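You operate a simulated robot arm through the tools that you are given. There is no shell and no other tool.

Carry out the task below with a simulated robot arm. There is one attempt and no reset: what you move stays moved.

JOB
Run the ice maker on ICE until it shows FULL, then switch it off.
Fine: shut the switch cover again. Where these are worked on the way, their far stop is far enough and under half their travel is too little: switch cover.

Only the result counts: the job must be done as asked and must still hold three seconds after the hand-in. Knocking over, shifting, dropping, spilling or breaking anything else fails it. Lids that push on must go on centred and level and be pressed home; caps that screw on are set level and turned clockwise until they are tight.

ROBOT AND FRAMES
A 6-joint arm with a three-finger gripper, fixed in place. Base frame: the origin is on the floor under the middle of its stand, x ahead of it, y to its left, z up. Units: mm, degrees, N and s.
It reaches about 1213 mm from its shoulder. Its first joint turns from -166.0 to 166.0 degrees. Payload 4.89 kg.
Tool frame: the origin (TCP) lies between the finger pads and is the grasp point; the fingertips stand 30 mm ahead of it; z points along the fingers, y is the line along which they close. The gripper opens to 164 mm; its body begins 125 mm behind the TCP.
Orientation is told as [roll, pitch, yaw] about the base's x, y, z axes, in that order, counted from this pose: with the fingers straight down and closing along the base's y, the tool's x points along the base's -x, its y along +y and its z along -z.

CONTROLS
- The arm moves only by the tool servo_tool. Its arguments are lists of equal length, an entry for each row: "travel": the shift along the tool's x, y, z in mm, a list of three; "angular": the turn, a rotation vector about the tool's x, y, z in degrees, a list of three; "jaw": the finger opening in mm, from 0 to 164. In form: {"travel": [[tx, ty, tz], ...], "angular": [[wx, wy, wz], ...], "jaw": [jaw, ...]}. A call has 1 to 20 rows; each row is the pose to reach, as a shift and turn from the pose commanded when the call began, along the tool's axes at that moment. Each row takes 0.2 s and may step no farther than 50 mm and 8.6 degrees from the row before; otherwise, or with a gripper value out of range, the whole call is refused. Where a pose cannot be reached the arm comes as near as it can. A force on the tool above 60 N (or 10 N above the force at the start of the call, whichever is more), or a blocked arm, ends the call early, and 0.2 s more pass. Each finger travels about 108 mm/s and halts on what it meets, pressing with about 24 N; the grip force reading is that of the motor and also rises with nothing between the fingers. The clock runs only during rows and for 0.2 s after the last one: add rows that repeat a pose to give the fingers time. The reply holds the time, the measured pose of the TCP, the force on the tool along the base axes, the opening and the grip force, in the units named above and with some noise, with the torque about the TCP (base axes, N m) and any sound that the robot's microphone picked up.
- Cameras (640 x 400 px; columns grow to the right, rows downward): "scene" is fixed at [401.2, 498.6, 1245.2]; the picture's right is [-0.97, 0.23, 0.00], its down [0.10, 0.42, -0.90] and it looks along [-0.21, -0.88, -0.43] (base axes); focal length 355 px, centre (320, 200). "wrist" rides on the gripper at [76, -2, -152] in the tool frame; the picture's right is [0.02, 1.00, 0.00], its down [-0.88, 0.02, -0.47] and it looks along [-0.47, 0.01, 0.88] (tool axes); focal length 247 px, centre (320, 200). There is no depth. A picture from a camera that has moved, and an enlarged one, comes with that camera's place and axes in the base frame and with its lens.
- get_image(camera): a new picture of that camera. The clock stands still meanwhile.
- raise_lower(by): moves the trunk up (or, below 0, down) by that many mm; the arm rides with it, the base frame stays. It gives what a move gives, with no picture.
- zoom(camera, box): a new picture of the part [left, top, right, bottom] of that camera's present view, enlarged. The clock stands still meanwhile.
- job_done(): hands the job in; it is judged then, once.

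Places have to be worked out from the pictures, the camera data and where the tool is seen. Open the gripper and draw the arm clear of the work before you hand the job in, unless the task says otherwise.

The tools are called after "Emit:" as a command line: name --argument value ..., lists and objects as JSON in quotes. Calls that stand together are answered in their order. servo_tool: Moves the arm, as the interface text tells. Its arguments: {"type":"object","properties":{"travel":{"type":"array"},"angular":{"type":"array"},"jaw":{"type":"array"}},"required":["travel","angular","jaw"]} The other tools are called the same way: raise_lower (by) moves the trunk up or down; get_image (camera) takes a picture; zoom (camera, box) takes an enlarged picture of a part of a camera's view; job_done () hands the job in.

At the start:

```text
time_s: 0.0
ee_pos: [337.2, -423.9, 820.7]
tool_rot: [0.0, -0.1, -0.2]
contact_force: [0.8, -0.5, 0.3]
ft_torque: [0.0, 0.0, -0.03]
gripper_width: 163.9
gripper_force: 0.1
trunk travel left (down, up): [-150.0, 240.0]
```

scene: 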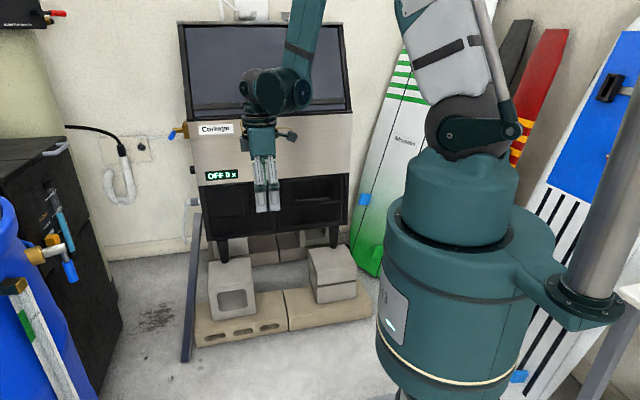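
wrist: 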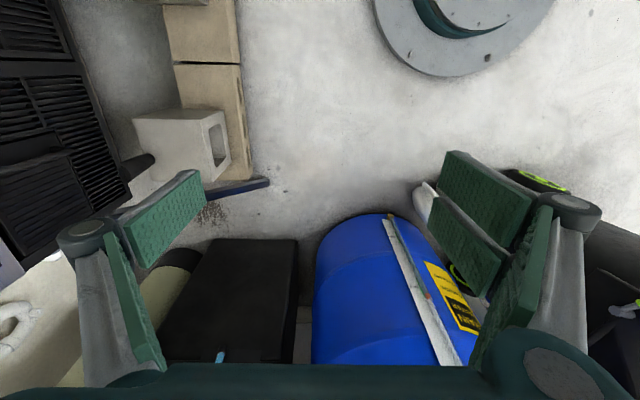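

I start by looking closely at the ice maker in the scene view to find the display, switch and cover.

Emit:
zoom --camera "scene" --box '[160, 100, 360, 225]'

Emit:
zoom --camera "scene" --box '[160, 100, 260, 162]'

```text
3.20 times, centred on (260, 162) of scene
camera zoom: at [401.2, 498.6, 1245.2], right [-0.97, 0.23, 0.0], down [0.1, 0.42, -0.9], along [-0.21, -0.88, -0.43], focal length 1135 px, centre (512, 320)
```

zoom: 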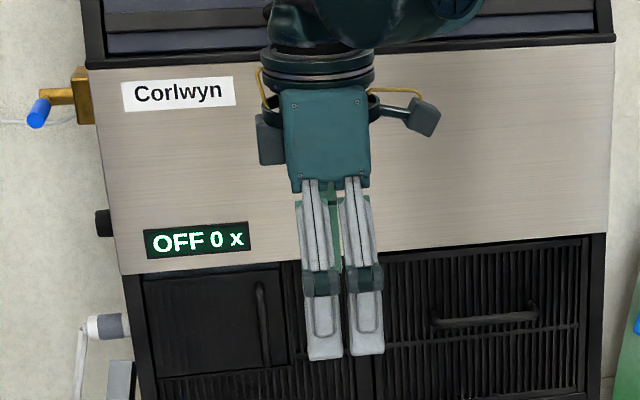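

```text
6.40 times, centred on (210, 131) of scene
camera zoom: at [401.2, 498.6, 1245.2], right [-0.97, 0.23, 0.0], down [0.1, 0.42, -0.9], along [-0.21, -0.88, -0.43], focal length 2270 px, centre (1024, 642)
```

zoom: 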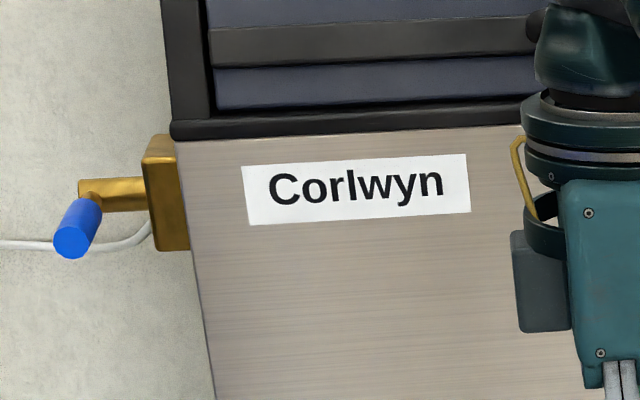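

The display reads "OFF 0 x". I look closer at the lower-left of the machine (possible cover door, side knob, plug) and the surroundings.

Emit:
zoom --camera "scene" --box '[170, 155, 270, 218]'

Emit:
zoom --camera "scene" --box '[0, 80, 200, 205]'

Emit:
zoom --camera "scene" --box '[160, 0, 360, 125]'

Emit:
zoom --camera "scene" --box '[0, 200, 120, 400]'

Emit:
zoom --camera "scene" --box '[180, 170, 400, 310]'

```text
6.35 times, centred on (220, 186) of scene
camera zoom: at [401.2, 498.6, 1245.2], right [-0.97, 0.23, 0.0], down [0.1, 0.42, -0.9], along [-0.21, -0.88, -0.43], focal length 2251 px, centre (955, 286)
```

zoom: 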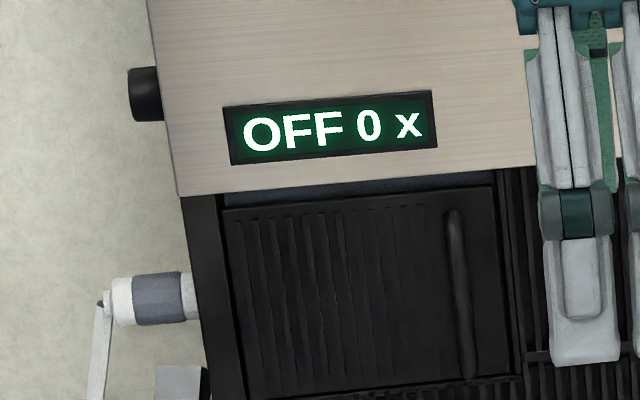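

```text
3.20 times, centred on (100, 142) of scene
camera zoom: at [401.2, 498.6, 1245.2], right [-0.97, 0.23, 0.0], down [0.1, 0.42, -0.9], along [-0.21, -0.88, -0.43], focal length 1135 px, centre (1024, 384)
```

zoom: 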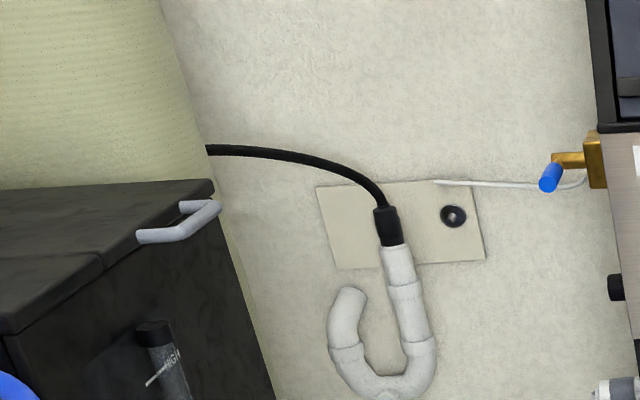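

```text
3.20 times, centred on (260, 62) of scene
camera zoom: at [401.2, 498.6, 1245.2], right [-0.97, 0.23, 0.0], down [0.1, 0.42, -0.9], along [-0.21, -0.88, -0.43], focal length 1135 px, centre (512, 640)
```

zoom: 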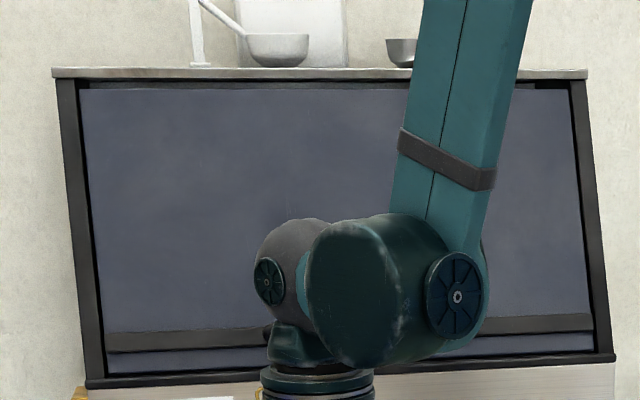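

```text
2.00 times, centred on (60, 300) of scene
camera zoom: at [401.2, 498.6, 1245.2], right [-0.97, 0.23, 0.0], down [0.1, 0.42, -0.9], along [-0.21, -0.88, -0.43], focal length 709 px, centre (840, 0)
```

zoom: 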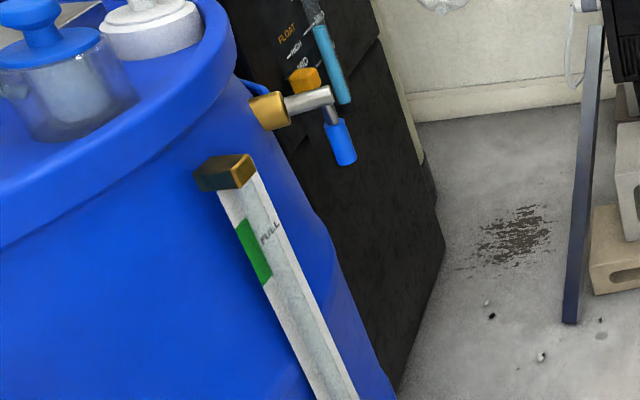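

```text
2.86 times, centred on (290, 240) of scene
camera zoom: at [401.2, 498.6, 1245.2], right [-0.97, 0.23, 0.0], down [0.1, 0.42, -0.9], along [-0.21, -0.88, -0.43], focal length 1013 px, centre (406, 86)
```

zoom: 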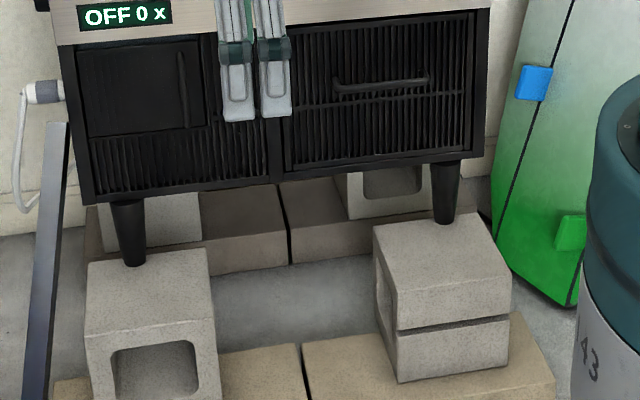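

The machine's front faces +y at roughly y≈-750, display near (466, -750, 774), with a small ribbed door with a vertical handle just under it (likely the switch cover) and a brass valve with a blue lever on the +x side. I turn the tool to point along -y (camera on top, fingers closing horizontally) while staying well clear.

Emit:
servo_tool --travel '[[0, 0, 0], [0, 0, 0], [0, 0, 0], [0, 0, 0], [0, 0, 0], [0, 0, 0], [0, 0, 0], [0, 0, 0], [0, 0, 0], [0, 0, 0], [0, 0, 0], [0, 0, 0], [0, 0, 0], [0, 0, 0], [0, 0, 0], [0, 0, 0]]' --angular '[[4.33, 4.33, -4.33], [8.66, 8.66, -8.66], [12.99, 12.99, -12.99], [17.32, 17.32, -17.32], [21.65, 21.65, -21.65], [25.98, 25.98, -25.98], [30.31, 30.31, -30.31], [34.64, 34.64, -34.64], [38.97, 38.97, -38.97], [43.3, 43.3, -43.3], [47.63, 47.63, -47.63], [51.96, 51.96, -51.96], [56.29, 56.29, -56.29], [60.62, 60.62, -60.62], [64.95, 64.95, -64.95], [69.28, 69.28, -69.28]]' --jaw '[150, 140, 130, 120, 110, 100, 90, 80, 70, 60, 60, 60, 60, 60, 60, 60]'

```text
time_s: 3.4
ee_pos: [448.3, -478.8, 1106.8]
tool_rot: [5.2, 88.5, 94.5]
contact_force: [0.9, -0.1, 0.4]
ft_torque: [-0.02, 0.02, -0.18]
gripper_width: 60.1
gripper_force: 0.1
out of reach, approached as far as the arm can: row 4, 5, 6, 7, 8, 9, 10, 11, 12, 13, 14, 15, 16
trunk travel left (down, up): [-150.0, 240.0]
```

The arm ended higher than asked (z≈1107) as the pose wasn't reachable there; I check both views.

Emit:
get_image --camera "scene"

Emit:
get_image --camera "wrist"

```text
taken
```

scene: 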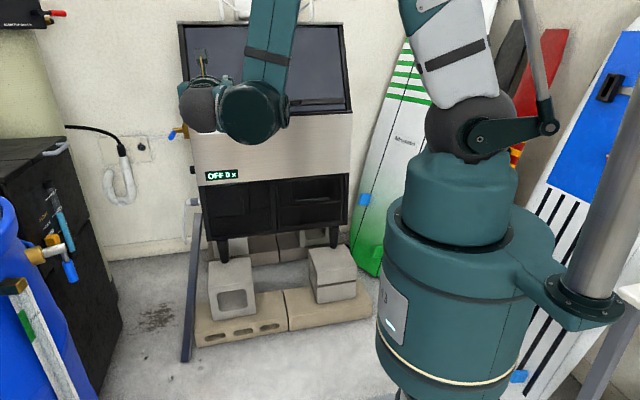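

```text
taken
camera wrist: at [451.8, -326.6, 1186.6], right [-1.0, 0.01, 0.02], down [-0.02, 0.5, -0.87], along [-0.02, -0.87, -0.5], focal length 247 px, centre (320, 200)
```

wrist: 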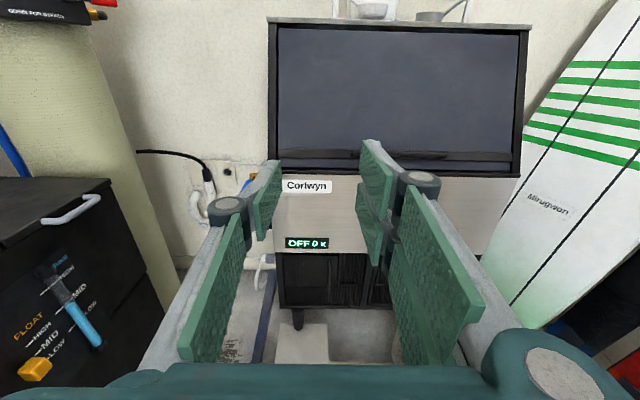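

Triangulating the display between both cameras puts the machine's front plane at y≈-880, display at z≈724, cover handle near (405,-883,600). I issue a null move first to see which commanded pose the controller holds.

Emit:
servo_tool --travel '[[0, 0, 0]]' --angular '[[0, 0, 0]]' --jaw '[60]'

```text
time_s: 3.8
ee_pos: [448.7, -479.3, 1107.8]
tool_rot: [1.3, 88.4, 90.8]
contact_force: [-0.3, 0.0, 0.6]
ft_torque: [0.05, 0.01, 0.02]
gripper_width: 59.9
gripper_force: 0.0
trunk travel left (down, up): [-150.0, 240.0]
```

The commanded pose is the held pose. Now I move forward and down gradually toward z≈850, y≈-650, staying ~200 mm off the front.

Emit:
servo_tool --travel '[[-20, 0, 30], [-40, 0, 60], [-60, 0, 90], [-90, 0, 110], [-120, 0, 130], [-150, 0, 150], [-180, 0, 160], [-210, 0, 165], [-240, 0, 170], [-260, 0, 170]]' --angular '[[0, 0, 0], [0, 0, 0], [0, 0, 0], [0, 0, 0], [0, 0, 0], [0, 0, 0], [0, 0, 0], [0, 0, 0], [0, 0, 0], [0, 0, 0]]' --jaw '[60, 60, 60, 60, 60, 60, 60, 60, 60, 60]'

```text
time_s: 6.0
ee_pos: [541.1, -718.8, 970.7]
tool_rot: [30.4, 89.8, 120.3]
contact_force: [4.1, -3.7, -4.7]
ft_torque: [-0.58, -0.01, -0.49]
gripper_width: 60.0
gripper_force: 0.0
out of reach, approached as far as the arm can: row 1, 2, 3, 4, 5, 6, 7, 8, 9, 10
trunk travel left (down, up): [-150.0, 240.0]
```

Again limited: it reached (541,-719,971). I look at the views to understand the arm's limit.

Emit:
get_image --camera "scene"

Emit:
get_image --camera "wrist"

```text
taken
```

scene: 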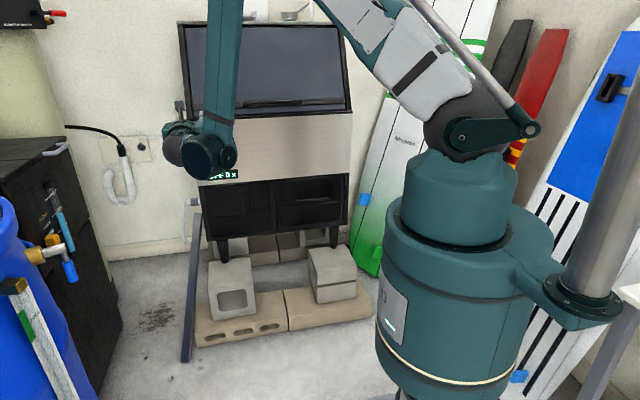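

```text
taken
camera wrist: at [542.2, -565.0, 1046.5], right [-1.0, 0.0, 0.02], down [-0.02, 0.48, -0.88], along [-0.01, -0.88, -0.48], focal length 247 px, centre (320, 200)
```

wrist: 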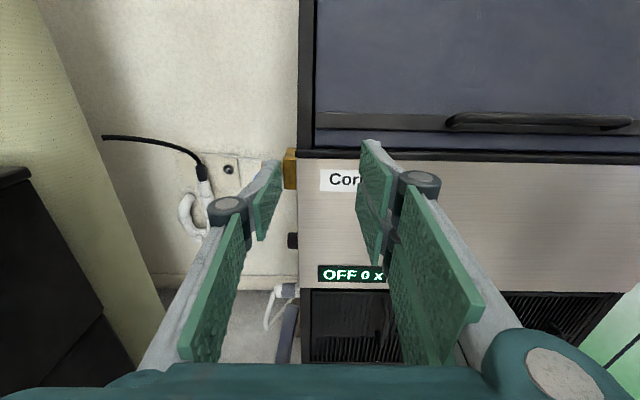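

The arm seems limited in this wrist posture at low heights. I lower the trunk by its full 150 mm (everything below the arm is clear floor) so the machine's switch area comes into comfortable height.

Emit:
raise_lower --by -150

```text
time_s: 7.8
ee_pos: [538.1, -716.3, 823.6]
tool_rot: [8.4, 89.8, 98.3]
contact_force: [0.0, 0.3, 0.6]
ft_torque: [0.0, -0.02, -0.04]
gripper_width: 60.1
gripper_force: 0.0
trunk travel left (down, up): [0.0, 390.0]
```

Now at z≈824. I try tilting the tool 24° downward while lowering 120 mm, to see if the arm frees up.

Emit:
servo_tool --travel '[[-20, 0, 0], [-40, 0, 0], [-60, 0, 0], [-80, 0, 0], [-100, 0, 0], [-120, 0, 0]]' --angular '[[0, -4, 0], [0, -8, 0], [0, -12, 0], [0, -16, 0], [0, -20, 0], [0, -24, 0]]' --jaw '[60, 60, 60, 60, 60, 60]'

Emit:
get_image --camera "scene"

Emit:
get_image --camera "wrist"

```text
time_s: 9.2
ee_pos: [537.2, -717.2, 703.1]
tool_rot: [0.1, 65.9, 89.8]
contact_force: [-0.4, 0.3, -0.1]
ft_torque: [-0.02, 0.01, -0.02]
gripper_width: 60.4
gripper_force: 0.0
trunk travel left (down, up): [0.0, 390.0]
```

```text
taken
```

scene: 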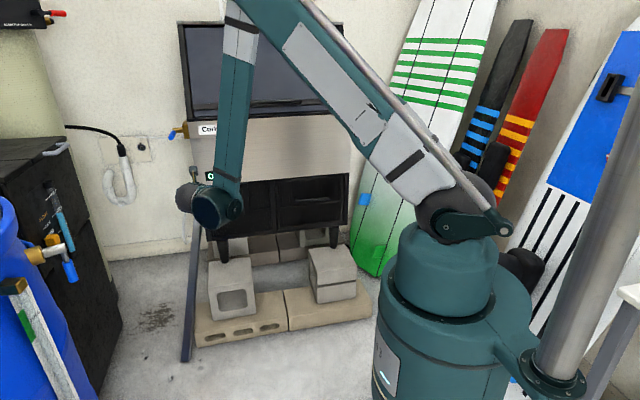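

```text
taken
camera wrist: at [539.3, -607.1, 833.9], right [-1.0, -0.01, 0.02], down [-0.02, 0.79, -0.61], along [-0.01, -0.61, -0.79], focal length 247 px, centre (320, 200)
```

wrist: 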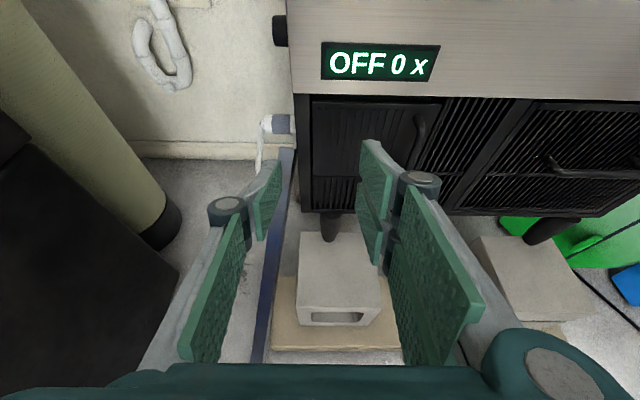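

With the tilt the arm moves freely. I zoom on the door area, display and left side fittings from this close view.

Emit:
zoom --camera "wrist" --box '[250, 0, 470, 215]'

Emit:
zoom --camera "wrist" --box '[230, 0, 330, 160]'

```text
1.86 times, centred on (360, 108) of wrist
camera zoom: at [539.3, -607.1, 833.9], right [-1.0, -0.01, 0.02], down [-0.02, 0.79, -0.61], along [-0.01, -0.61, -0.79], focal length 460 px, centre (246, 372)
```

zoom: 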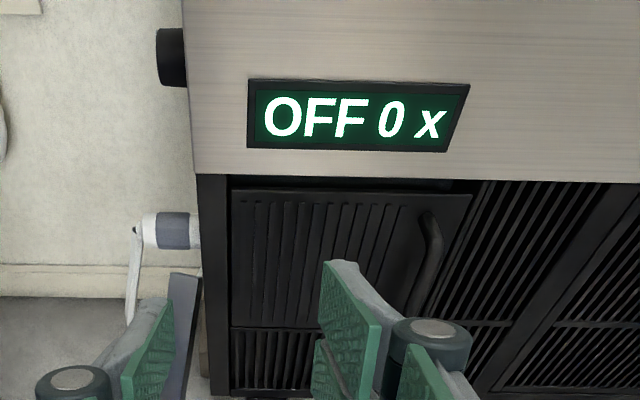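

```text
2.50 times, centred on (280, 80) of wrist
camera zoom: at [539.3, -607.1, 833.9], right [-1.0, -0.01, 0.02], down [-0.02, 0.79, -0.61], along [-0.01, -0.61, -0.79], focal length 617 px, centre (420, 500)
```

zoom: 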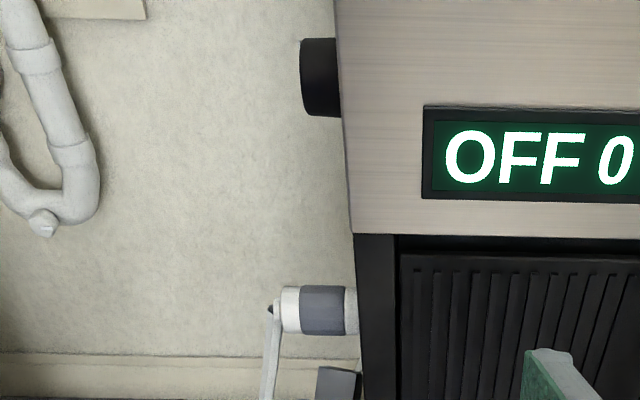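

The ribbed door spans roughly x 389–549, z 535–669 on the front plane (y≈-890), with a vertical bar handle near x≈408, z≈565–655. I move in front of the handle, about 100 mm off, to look closer.

Emit:
servo_tool --travel '[[-8, 33, 20], [-16, 66, 41], [-24, 99, 62], [-32, 132, 83]]' --angular '[[0, 0, 0], [0, 0, 0], [0, 0, 0], [0, 0, 0]]' --jaw '[80, 100, 120, 120]'

Emit:
get_image --camera "wrist"

Emit:
get_image --camera "scene"

```text
time_s: 10.2
ee_pos: [440.4, -810.8, 679.0]
tool_rot: [0.1, 65.7, 89.8]
contact_force: [0.9, -0.5, -0.1]
ft_torque: [0.01, -0.03, 0.01]
gripper_width: 120.3
gripper_force: 0.0
out of reach, approached as far as the arm can: row 1, 2, 3, 4
trunk travel left (down, up): [0.0, 390.0]
```

```text
taken
camera wrist: at [441.0, -701.4, 812.2], right [-1.0, 0.0, 0.02], down [-0.02, 0.79, -0.61], along [-0.01, -0.61, -0.79], focal length 247 px, centre (320, 200)
```

wrist: 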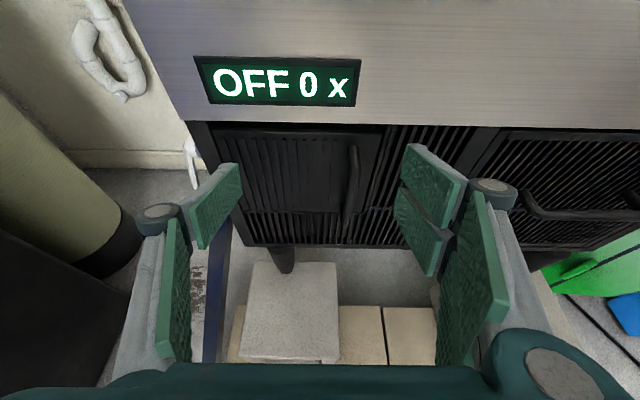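

```text
taken
```

scene: 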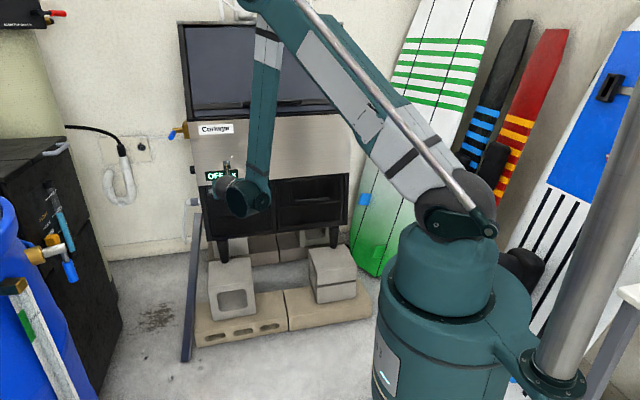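

The arm reached (440,-811,679) at its limit for this tilt; the door is nicely visible. I zoom in on it.

Emit:
zoom --camera "wrist" --box '[180, 110, 420, 260]'

Emit:
zoom --camera "wrist" --box '[320, 110, 400, 250]'

```text
2.67 times, centred on (300, 185) of wrist
camera zoom: at [441.0, -701.4, 812.2], right [-1.0, 0.0, 0.02], down [-0.02, 0.79, -0.61], along [-0.01, -0.61, -0.79], focal length 659 px, centre (373, 240)
```

zoom: 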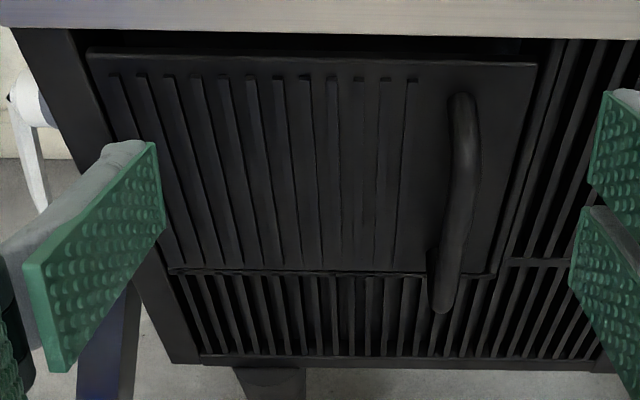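

```text
2.86 times, centred on (360, 180) of wrist
camera zoom: at [441.0, -701.4, 812.2], right [-1.0, 0.0, 0.02], down [-0.02, 0.79, -0.61], along [-0.01, -0.61, -0.79], focal length 706 px, centre (206, 257)
```

zoom: 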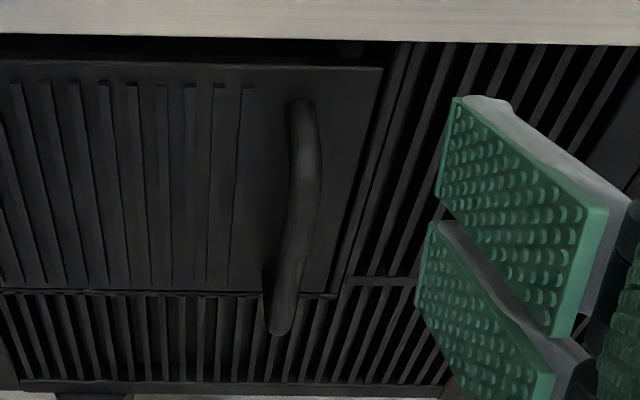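

The cover is a ribbed panel (x≈378–543, z≈530–664, face y≈-897) with a bar handle at about (406,-862), z≈555–648. I tilt the tool further (to ~44° down) to gain reach and centre it in front of the handle.

Emit:
servo_tool --travel '[[-5, 8, 0], [-11, 17, -1], [-16, 26, -2], [-22, 34, -2]]' --angular '[[0, -5, 0], [0, -10, 0], [0, -15, 0], [0, -20, 0]]' --jaw '[110, 100, 80, 60]'

Emit:
get_image --camera "wrist"

```text
time_s: 11.2
ee_pos: [405.0, -799.5, 660.4]
tool_rot: [0.1, 45.9, 89.9]
contact_force: [0.8, 1.0, -1.2]
ft_torque: [-0.06, 0.05, -0.06]
gripper_width: 60.1
gripper_force: 0.1
trunk travel left (down, up): [0.0, 390.0]
```

```text
taken
camera wrist: at [406.4, -741.6, 821.0], right [-1.0, -0.01, 0.02], down [-0.02, 0.95, -0.3], along [-0.01, -0.3, -0.95], focal length 247 px, centre (320, 200)
```

wrist: 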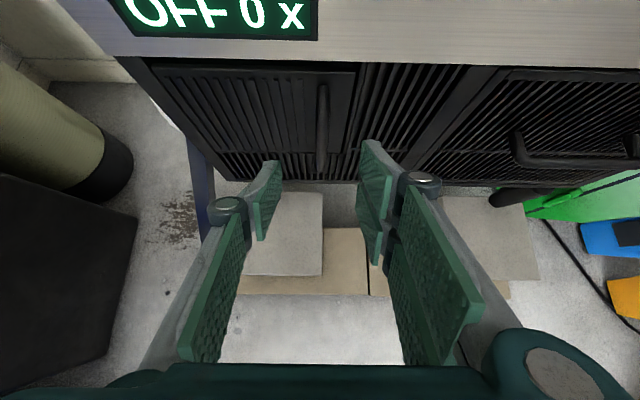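

The handle is centred between the fingers (x≈405). I approach it, reducing the tilt slightly to get the tips behind the bar with room from the panel.

Emit:
servo_tool --travel '[[1, 0, 12], [2, 0, 23], [3, 0, 34], [4, 0, 45]]' --angular '[[0, 2, 0], [0, 4, 0], [0, 6, 0], [0, 8, 0]]' --jaw '[60, 60, 60, 60]'

Emit:
get_image --camera "wrist"

```text
time_s: 12.2
ee_pos: [404.1, -835.8, 632.1]
tool_rot: [0.0, 54.0, 89.9]
contact_force: [-0.9, -0.5, 0.5]
ft_torque: [0.04, 0.0, 0.04]
gripper_width: 59.9
gripper_force: 0.1
trunk travel left (down, up): [0.0, 390.0]
```

```text
taken
camera wrist: at [405.5, -755.2, 783.3], right [-1.0, -0.01, 0.02], down [-0.02, 0.9, -0.43], along [-0.01, -0.43, -0.9], focal length 247 px, centre (320, 200)
```

wrist: 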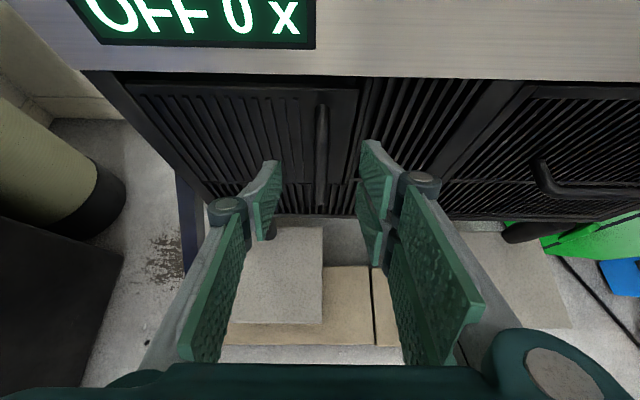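

Reachable with 36° tilt; tips are now near the bar's depth. I advance ~18 mm so the tips pass behind the bar, then close gently on it.

Emit:
servo_tool --travel '[[-2, 0, 9], [-4, 0, 18], [-4, 0, 18], [-4, 0, 18], [-4, 0, 18], [-4, 0, 18]]' --angular '[[0, 0, 0], [0, 0, 0], [0, 0, 0], [0, 0, 0], [0, 0, 0], [0, 0, 0]]' --jaw '[60, 60, 40, 20, 5, 5]'

Emit:
get_image --camera "wrist"

```text
time_s: 13.6
ee_pos: [403.7, -847.2, 618.7]
tool_rot: [0.0, 53.8, 89.8]
contact_force: [-15.4, 2.8, -4.9]
ft_torque: [0.0, -0.28, -0.49]
gripper_width: 11.6
gripper_force: 44.5
trunk travel left (down, up): [0.0, 390.0]
```

```text
taken
camera wrist: at [404.9, -767.3, 769.1], right [-1.0, -0.01, 0.02], down [-0.02, 0.9, -0.43], along [-0.01, -0.43, -0.9], focal length 247 px, centre (320, 200)
```

wrist: 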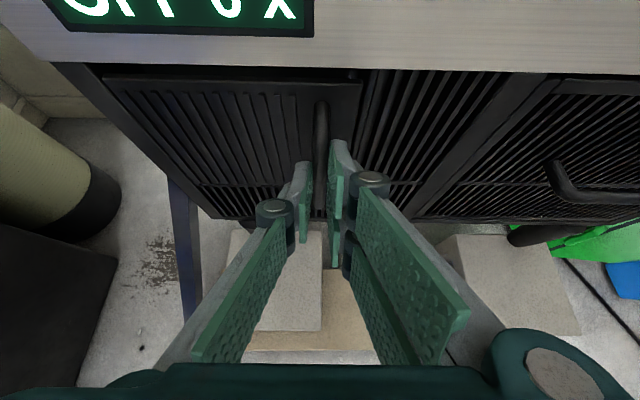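

The fingers hold the bar (11.6 mm). I pull gently about 14 mm toward +y (slight +x, as for a hinge on the left edge) to learn how the cover moves.

Emit:
servo_tool --travel '[[-2, -0.5, -2.8], [-4, -1.5, -5.6], [-6, -2.5, -8.5], [-8.2, -4, -11.3]]' --angular '[[0, 0, 0], [0, 0, 0], [0, 0, 0], [0, 0, 0]]' --jaw '[5, 5, 5, 5]'

Emit:
get_image --camera "wrist"

```text
time_s: 14.6
ee_pos: [407.3, -832.5, 618.0]
tool_rot: [-0.1, 53.8, 89.9]
contact_force: [-38.6, 11.3, -13.2]
ft_torque: [0.38, -0.49, -1.25]
gripper_width: 11.5
gripper_force: 44.5
trunk travel left (down, up): [0.0, 390.0]
```

```text
taken
camera wrist: at [408.7, -753.5, 769.2], right [-1.0, -0.01, 0.02], down [-0.02, 0.9, -0.43], along [-0.01, -0.43, -0.9], focal length 247 px, centre (320, 200)
```

wrist: 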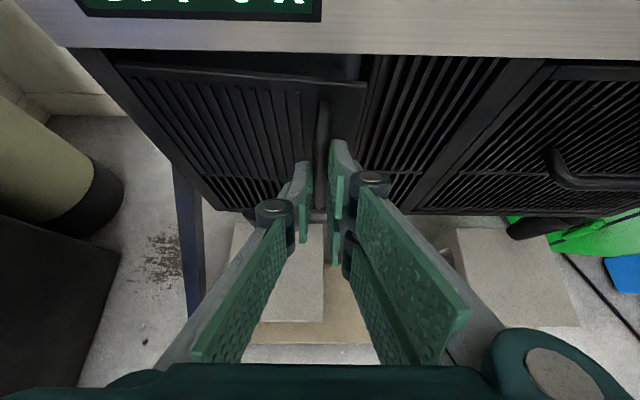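

The cover swings open on a left-hand hinge. The -38 N side force says I'm too far +x, so I shift 4 mm toward -x and read the force.

Emit:
servo_tool --travel '[[0, 2, 0], [0, 4, 0], [0, 4, 0]]' --angular '[[0, 0, 0], [0, 0, 0], [0, 0, 0]]' --jaw '[5, 5, 5]'

```text
time_s: 15.3
ee_pos: [407.3, -835.1, 617.1]
tool_rot: [-0.2, 54.0, 89.9]
contact_force: [-3.9, 0.9, -13.4]
ft_torque: [0.41, -0.44, -0.13]
gripper_width: 11.2
gripper_force: 44.9
trunk travel left (down, up): [0.0, 390.0]
```

The side force dropped to ~-4 N and the bar now sits on an arc consistent with a hinge near (543,-897), radius ≈144 mm. I follow that arc to about 35° open.

Emit:
servo_tool --travel '[[-3.4, -2.5, -4.7], [-6.8, -5, -9.4], [-10, -7.8, -14], [-13.4, -10.6, -18.4], [-16.5, -14, -22.7], [-19.6, -17.4, -27], [-22.5, -21.2, -31], [-25.5, -25, -35.1], [-28.2, -29.2, -38.8], [-31, -33.5, -42.6], [-33.5, -38, -46], [-36, -42.8, -49.5]]' --angular '[[0, 0, 0], [0, 0, 0], [0, 0, 0], [0, 0, 0], [0, 0, 0], [0, 0, 0], [0, 0, 0], [0, 0, 0], [0, 0, 0], [0, 0, 0], [0, 0, 0], [0, 0, 0]]' --jaw '[5, 5, 5, 5, 5, 5, 5, 5, 5, 5, 5, 5]'

Emit:
get_image --camera "wrist"

Emit:
get_image --camera "scene"

```text
time_s: 17.2
ee_pos: [426.5, -791.5, 620.0]
tool_rot: [0.3, 53.4, 89.5]
contact_force: [-4.9, 0.6, -10.0]
ft_torque: [0.37, -1.01, -0.35]
gripper_width: 11.6
gripper_force: 44.9
out of reach, approached as far as the arm can: row 8, 9
trunk travel left (down, up): [0.0, 390.0]
stopped in row 9: the force on the tool passed its limit at 66 N (the readings are from after the stop); the commanded pose is now the measured one
```

```text
taken
camera wrist: at [428.8, -713.3, 770.1], right [-1.0, 0.0, 0.02], down [-0.01, 0.9, -0.43], along [-0.02, -0.43, -0.9], focal length 247 px, centre (320, 200)
```

wrist: 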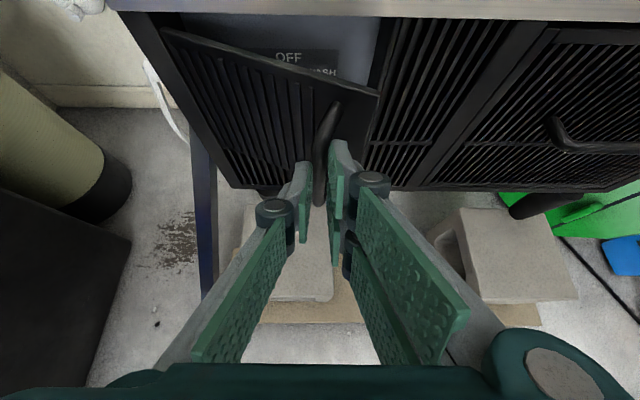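

```text
taken
```

scene: 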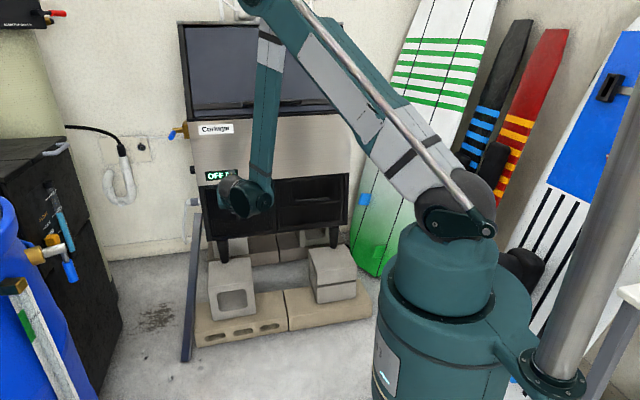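

The cover is ~24° open, revealing a switch panel marked "OFF … WASH" behind it, but the arm hit its reach limit with the bar slipping toward the tips. I release the bar and back off to look inside.

Emit:
servo_tool --travel '[[0, 0, 0], [0, 0, 0], [0, 0, -10], [0, 0, -25], [0, 0, -40], [0, 0, -55]]' --angular '[[0, 0, 0], [0, 0, 0], [0, -2, 0], [0, -4, 0], [0, -6, 0], [0, -9, 0]]' --jaw '[30, 50, 50, 50, 50, 50]'

Emit:
get_image --camera "wrist"

```text
time_s: 18.6
ee_pos: [428.1, -747.6, 651.6]
tool_rot: [0.2, 44.5, 89.6]
contact_force: [0.4, -1.4, -0.7]
ft_torque: [-0.03, 0.09, -0.06]
gripper_width: 50.0
gripper_force: 0.0
trunk travel left (down, up): [0.0, 390.0]
```

```text
taken
camera wrist: at [430.5, -694.1, 813.4], right [-1.0, -0.01, 0.02], down [-0.01, 0.96, -0.28], along [-0.02, -0.28, -0.96], focal length 247 px, centre (320, 200)
```

wrist: 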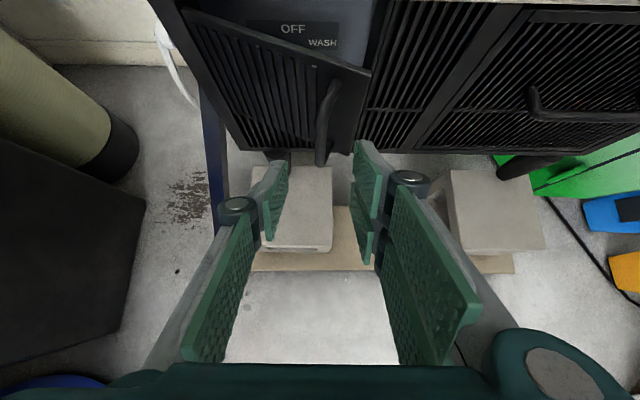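

The cover stands ~21–24° open with its free edge at about (390,-838). I'll close the fingers, yaw 30° and go round to the -x side of the free edge so I can push the cover open from inside.

Emit:
servo_tool --travel '[[0, 30, 0], [10.6, 60, -3.6], [28.3, 80, -0.3], [48.1, 88, 8], [57.3, 88, 16.4]]' --angular '[[4.2, 0, -4.3], [8.4, 0, -8.6], [12.6, 0, -12.8], [16.8, 0, -17.1], [21, 0, -21.4]]' --jaw '[35, 20, 5, 0, 0]'

Emit:
get_image --camera "wrist"

```text
time_s: 19.8
ee_pos: [357.7, -769.8, 676.3]
tool_rot: [0.7, 44.6, 109.6]
contact_force: [1.1, -0.3, 0.0]
ft_torque: [0.0, 0.04, -0.03]
gripper_width: 0.1
gripper_force: 23.9
out of reach, approached as far as the arm can: row 4, 5
trunk travel left (down, up): [0.0, 390.0]
```

```text
taken
camera wrist: at [342.3, -718.0, 837.6], right [-0.94, -0.34, 0.02], down [-0.33, 0.9, -0.28], along [0.08, -0.27, -0.96], focal length 247 px, centre (320, 200)
```

wrist: 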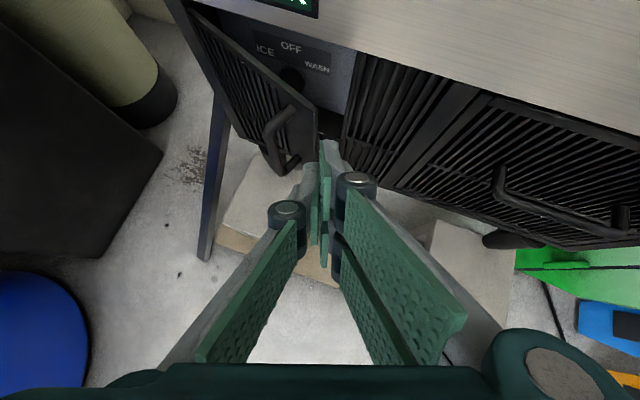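

A rotary knob with ICE / OFF / WASH marks is visible behind the cover. I zoom in on it before going on.

Emit:
zoom --camera "wrist" --box '[180, 0, 400, 180]'

```text
2.22 times, centred on (290, 90) of wrist
camera zoom: at [342.3, -718.0, 837.6], right [-0.94, -0.34, 0.02], down [-0.33, 0.9, -0.28], along [0.08, -0.27, -0.96], focal length 549 px, centre (387, 444)
```

zoom: 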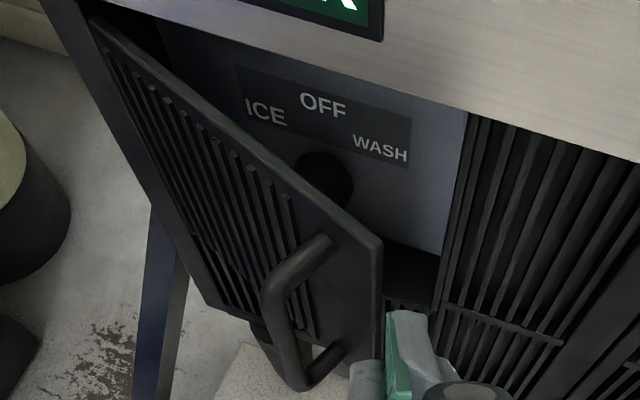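

The knob sits at about (435,-895,615) with ICE to the left (+x), OFF up, WASH right. The arm's limit depends on wrist radius, and going toward the machine is allowed; I advance the closed fingertips past the cover's free edge to about (377,-868,612).

Emit:
servo_tool --travel '[[6.4, 3.7, 21], [12.8, 7.4, 42.5], [19.2, 11.1, 64], [25.6, 14.8, 85]]' --angular '[[0, 0, 0], [0, 0, 0], [0, 0, 0], [0, 0, 0]]' --jaw '[0, 0, 0, 0]'

Emit:
get_image --camera "wrist"

```text
time_s: 20.7
ee_pos: [367.4, -832.0, 641.9]
tool_rot: [1.2, 44.6, 109.0]
contact_force: [-25.4, 8.8, -0.8]
ft_torque: [0.07, 0.23, -0.39]
gripper_width: 0.1
gripper_force: 24.1
out of reach, approached as far as the arm can: row 3, 4
trunk travel left (down, up): [0.0, 390.0]
stopped in row 4: the force on the tool passed its limit at 77 N (the readings are from after the stop); the commanded pose is now the measured one
```

```text
taken
camera wrist: at [353.6, -779.6, 801.9], right [-0.95, -0.32, 0.03], down [-0.32, 0.9, -0.28], along [0.06, -0.28, -0.96], focal length 247 px, centre (320, 200)
```

wrist: 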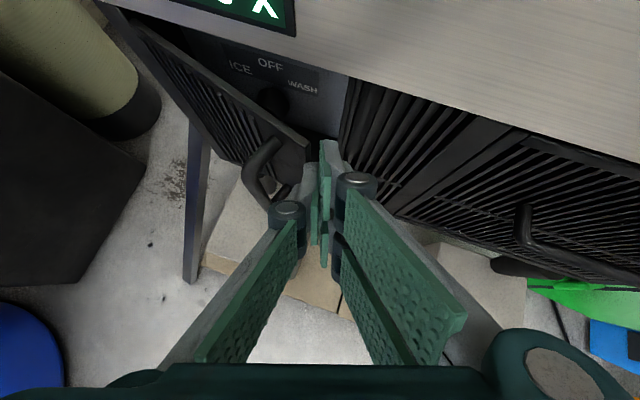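

Contact with the cover's free edge occurred (tool pushed in -x). I zoom in to see where the fingertips are relative to the edge.

Emit:
zoom --camera "wrist" --box '[220, 60, 400, 220]'

```text
2.50 times, centred on (310, 140) of wrist
camera zoom: at [353.6, -779.6, 801.9], right [-0.95, -0.32, 0.03], down [-0.32, 0.9, -0.28], along [0.06, -0.28, -0.96], focal length 617 px, centre (345, 350)
```

zoom: 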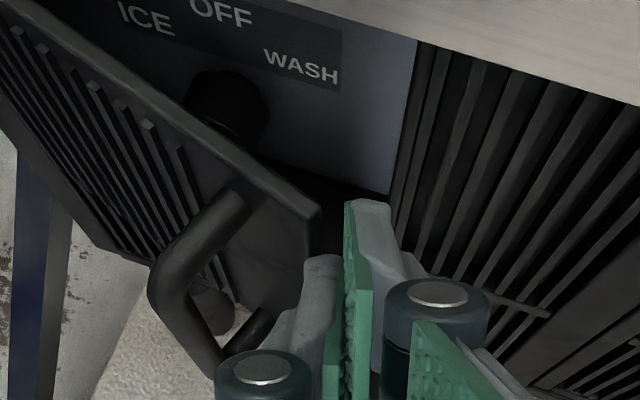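

The left finger is butting against the cover's edge; the finger knuckles make side entry awkward. Pulling the handle with the tool yawing along with the cover improves reach, so I back out and yaw to align with the cover's face (about -22°).

Emit:
servo_tool --travel '[[-5.7, 0.7, -12.7], [-11.7, -10, -28.4], [-17.4, -30.2, -39.6], [-18.5, -56.6, -46.3], [-18.7, -80, -46.4], [-17.1, -98.3, -44.8]]' --angular '[[-4.8, 0, 4.87], [-9.6, 0, 9.74], [-14.4, 0, 14.6], [-19.2, 0, 19.5], [-24, 0, 24.3], [-28.8, 0, 29.2]]' --jaw '[0, 0, 10, 25, 40, 60]'

Emit:
get_image --camera "wrist"

```text
time_s: 22.1
ee_pos: [447.8, -761.5, 659.0]
tool_rot: [0.7, 45.1, 67.6]
contact_force: [-0.9, 0.3, 0.3]
ft_torque: [0.06, -0.1, 0.06]
gripper_width: 60.0
gripper_force: 0.2
trunk travel left (down, up): [0.0, 390.0]
```

```text
taken
camera wrist: at [471.8, -710.2, 820.0], right [-0.93, 0.38, 0.03], down [0.35, 0.89, -0.29], along [-0.13, -0.26, -0.96], focal length 247 px, centre (320, 200)
```

wrist: 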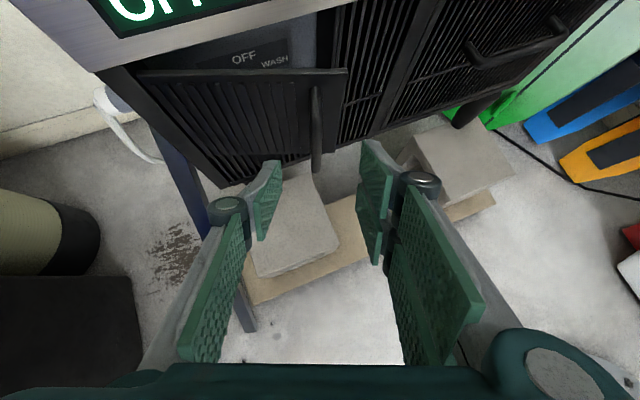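

The view is now square to the cover, bar at about (427,-815). I advance so the tips pass the bar and close on it.

Emit:
servo_tool --travel '[[2, -0.5, 14], [4.5, -1, 28], [7, -1.6, 43], [9, -1.6, 57], [9, -1.6, 57], [9, -1.6, 57], [9, -1.6, 57], [9, -1.6, 57]]' --angular '[[0, 0, 0], [0, 0, 0], [0, 0, 0], [0, 0, 0], [0, 0, 0], [0, 0, 0], [0, 0, 0], [0, 0, 0]]' --jaw '[60, 60, 60, 60, 40, 20, 5, 5]'

Emit:
get_image --camera "wrist"

```text
time_s: 23.9
ee_pos: [434.3, -805.1, 624.3]
tool_rot: [0.8, 45.2, 67.8]
contact_force: [22.4, -14.5, 1.6]
ft_torque: [-0.13, -0.43, 0.65]
gripper_width: 11.2
gripper_force: 44.9
trunk travel left (down, up): [0.0, 390.0]
```

```text
taken
camera wrist: at [456.7, -754.0, 785.8], right [-0.93, 0.37, 0.02], down [0.35, 0.89, -0.29], along [-0.13, -0.26, -0.96], focal length 247 px, centre (320, 200)
```

wrist: 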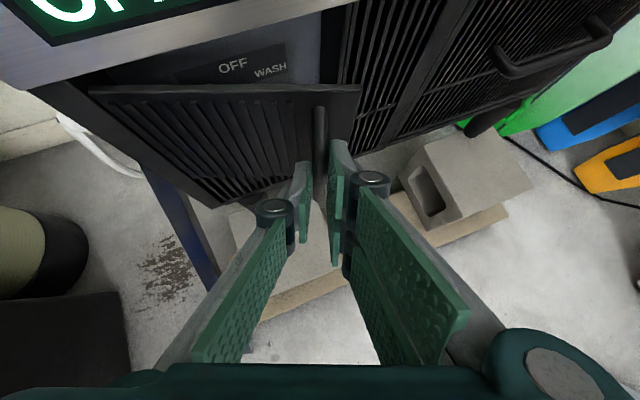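

The bar is held (11.2 mm). I swing the cover further by rotating the tool rigidly about the hinge at ~(543,-897), 40° more, with a small lateral correction for the side force.

Emit:
servo_tool --travel '[[-8.2, -6.3, -8.2], [-16.1, -12.2, -16.2], [-23.6, -18.5, -23.8], [-30.7, -25.7, -30.9], [-37.4, -33.8, -37.6], [-43.5, -42.6, -43.8], [-49.1, -52.3, -49.4], [-54, -62.4, -54.4]]' --angular '[[-3.55, 0, 3.52], [-7.1, 0, 7.05], [-10.65, 0, 10.6], [-14.2, 0, 14.1], [-17.75, 0, 17.6], [-21.3, 0, 21.15], [-24.85, 0, 24.7], [-28.4, 0, 28.2]]' --jaw '[5, 5, 5, 5, 5, 5, 5, 5]'

Emit:
get_image --camera "wrist"

Emit:
get_image --camera "scene"

```text
time_s: 25.7
ee_pos: [519.9, -757.5, 626.0]
tool_rot: [0.6, 45.5, 27.5]
contact_force: [8.9, -23.2, 2.9]
ft_torque: [-0.29, -0.22, 0.62]
gripper_width: 11.2
gripper_force: 44.8
trunk travel left (down, up): [0.0, 390.0]
```

```text
taken
camera wrist: at [568.8, -733.2, 785.4], right [-0.47, 0.88, 0.02], down [0.84, 0.45, -0.3], along [-0.27, -0.12, -0.95], focal length 247 px, centre (320, 200)
```

wrist: 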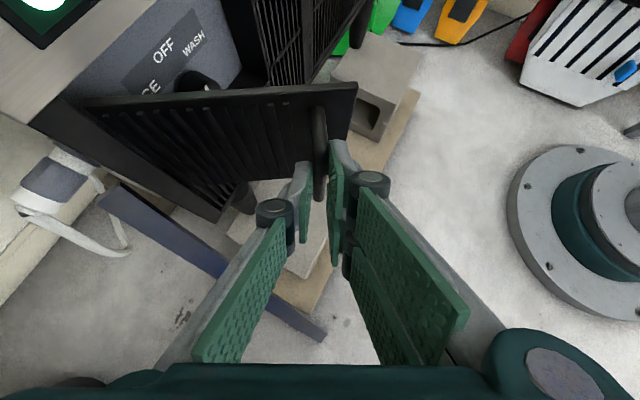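

```text
taken
```

scene: 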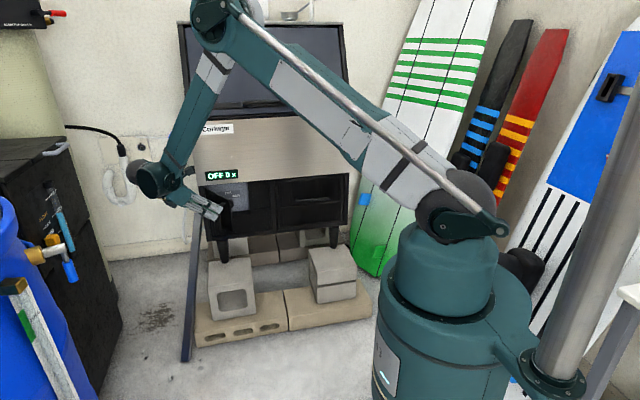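

The cover is now ~62° open and following well. I continue about 38° more along the arc (with the tool yawing only half as much) to bring it toward its far stop.

Emit:
servo_tool --travel '[[-8.1, -6.3, -8.2], [-15.9, -12.2, -16.2], [-23.3, -18.5, -23.7], [-30.4, -25.6, -30.9], [-36.9, -33.7, -37.5], [-43, -42.5, -43.7], [-48.5, -52, -49.3], [-53.4, -62.2, -54.2]]' --angular '[[-2.1, 0, 2.1], [-4.3, 0, 4.2], [-6.4, 0, 6.3], [-8.6, 0, 8.4], [-10.7, 0, 10.5], [-12.8, 0, 12.6], [-15, 0, 14.7], [-17.1, 0, 16.8]]' --jaw '[5, 5, 5, 5, 5, 5, 5, 5]'

Emit:
get_image --camera "wrist"

Emit:
get_image --camera "scene"

```text
time_s: 26.3
ee_pos: [543.0, -752.9, 624.7]
tool_rot: [1.1, 45.6, 21.8]
contact_force: [-2.9, 11.1, 8.3]
ft_torque: [-0.18, -0.09, -0.4]
gripper_width: 11.5
gripper_force: 45.3
trunk travel left (down, up): [0.0, 390.0]
stopped in row 3: the force on the tool passed its limit at 64 N (the readings are from after the stop); the commanded pose is now the measured one
```

```text
taken
camera wrist: at [595.8, -735.5, 785.4], right [-0.37, 0.93, 0.03], down [0.88, 0.36, -0.3], along [-0.29, -0.09, -0.95], focal length 247 px, centre (320, 200)
```

wrist: 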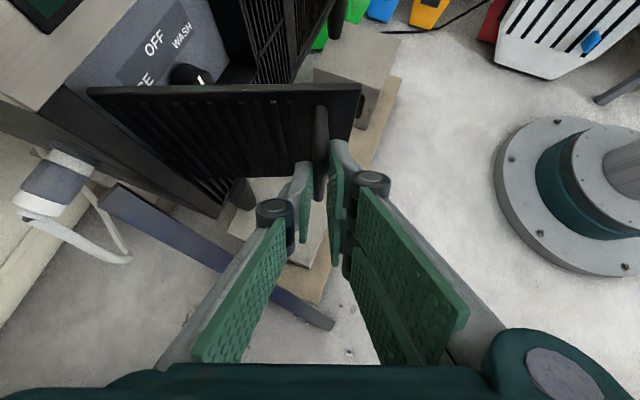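

```text
taken
```

scene: 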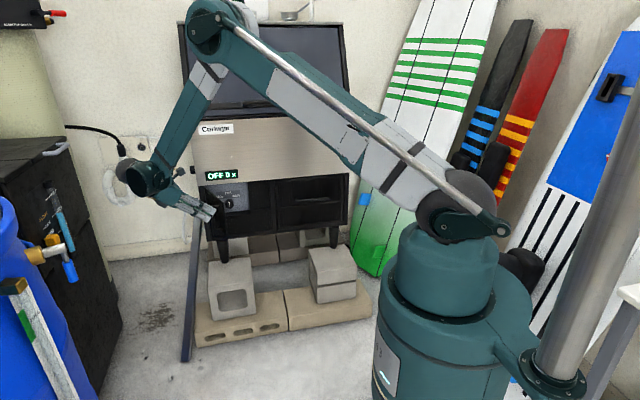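

It stopped at 64 N with the cover about 70–75° open — probably near its far stop. I zoom in on the switch panel from both cameras.

Emit:
zoom --camera "scene" --box '[190, 160, 270, 230]'

Emit:
zoom --camera "wrist" --box '[60, 0, 360, 200]'

```text
5.71 times, centred on (230, 195) of scene
camera zoom: at [401.2, 498.6, 1245.2], right [-0.97, 0.23, 0.0], down [0.1, 0.42, -0.9], along [-0.21, -0.88, -0.43], focal length 2026 px, centre (834, 229)
```

zoom: 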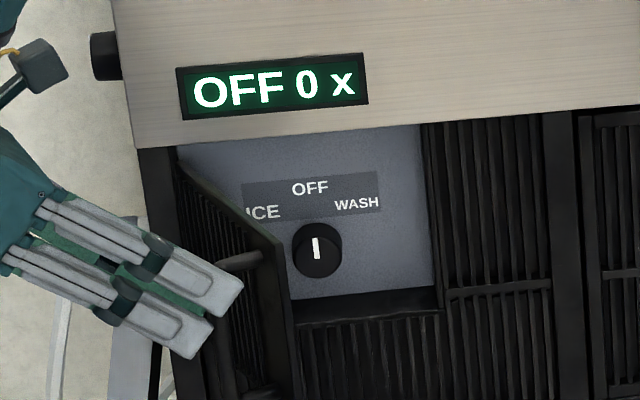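

```text
2.00 times, centred on (210, 100) of wrist
camera zoom: at [595.8, -735.5, 785.4], right [-0.37, 0.93, 0.03], down [0.88, 0.36, -0.3], along [-0.29, -0.09, -0.95], focal length 494 px, centre (540, 400)
```

zoom: 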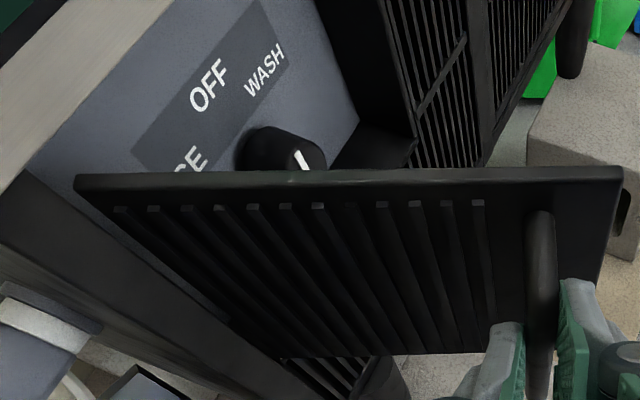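

The knob's pointer line is straight up at OFF; knob centre ≈(464,-908,588), ~37 mm across, in a recess. I test whether the cover opens any further with a small extra rotation along the arc.

Emit:
servo_tool --travel '[[-2.5, -1.2, -2.5], [-5, -2.5, -5], [-5, -2.5, -5]]' --angular '[[0, 0, 0], [0, 0, 0], [0, 0, 0]]' --jaw '[5, 5, 5]'

```text
time_s: 27.1
ee_pos: [552.7, -751.5, 625.1]
tool_rot: [1.1, 45.5, 21.6]
contact_force: [-8.5, 50.6, 3.0]
ft_torque: [-0.2, 0.14, -1.5]
gripper_width: 11.6
gripper_force: 44.6
trunk travel left (down, up): [0.0, 390.0]
```

The tangential force is small — the 50 N is radial (I'm too close to the hinge), so it isn't the stop yet. I shift 6 mm outward (+y) and re-read.

Emit:
servo_tool --travel '[[-1.5, 5.5, -1.5], [-1.5, 5.5, -1.5]]' --angular '[[0, 0, 0], [0, 0, 0]]' --jaw '[5, 5]'

```text
time_s: 27.7
ee_pos: [551.4, -752.0, 624.2]
tool_rot: [0.7, 45.6, 21.6]
contact_force: [8.0, -47.0, 17.9]
ft_torque: [-0.71, 0.01, 1.26]
gripper_width: 11.4
gripper_force: 44.9
trunk travel left (down, up): [0.0, 390.0]
```

Neutral is between the two readings (stiffness ≈18 N/mm). I correct by -2.7 mm and continue 5° along a refined arc, reading the force.

Emit:
servo_tool --travel '[[-4.2, -5.5, -4.3], [-8.5, -8.4, -8.7], [-8.5, -8.4, -8.7]]' --angular '[[-1.8, 0, 1.75], [-3.57, 0, 3.5], [-3.57, 0, 3.5]]' --jaw '[5, 5, 5]'

```text
time_s: 28.5
ee_pos: [565.5, -753.2, 625.4]
tool_rot: [1.1, 45.6, 16.6]
contact_force: [2.8, -40.2, 24.7]
ft_torque: [-0.88, 0.8, 1.01]
gripper_width: 11.4
gripper_force: 45.2
trunk travel left (down, up): [0.0, 390.0]
```

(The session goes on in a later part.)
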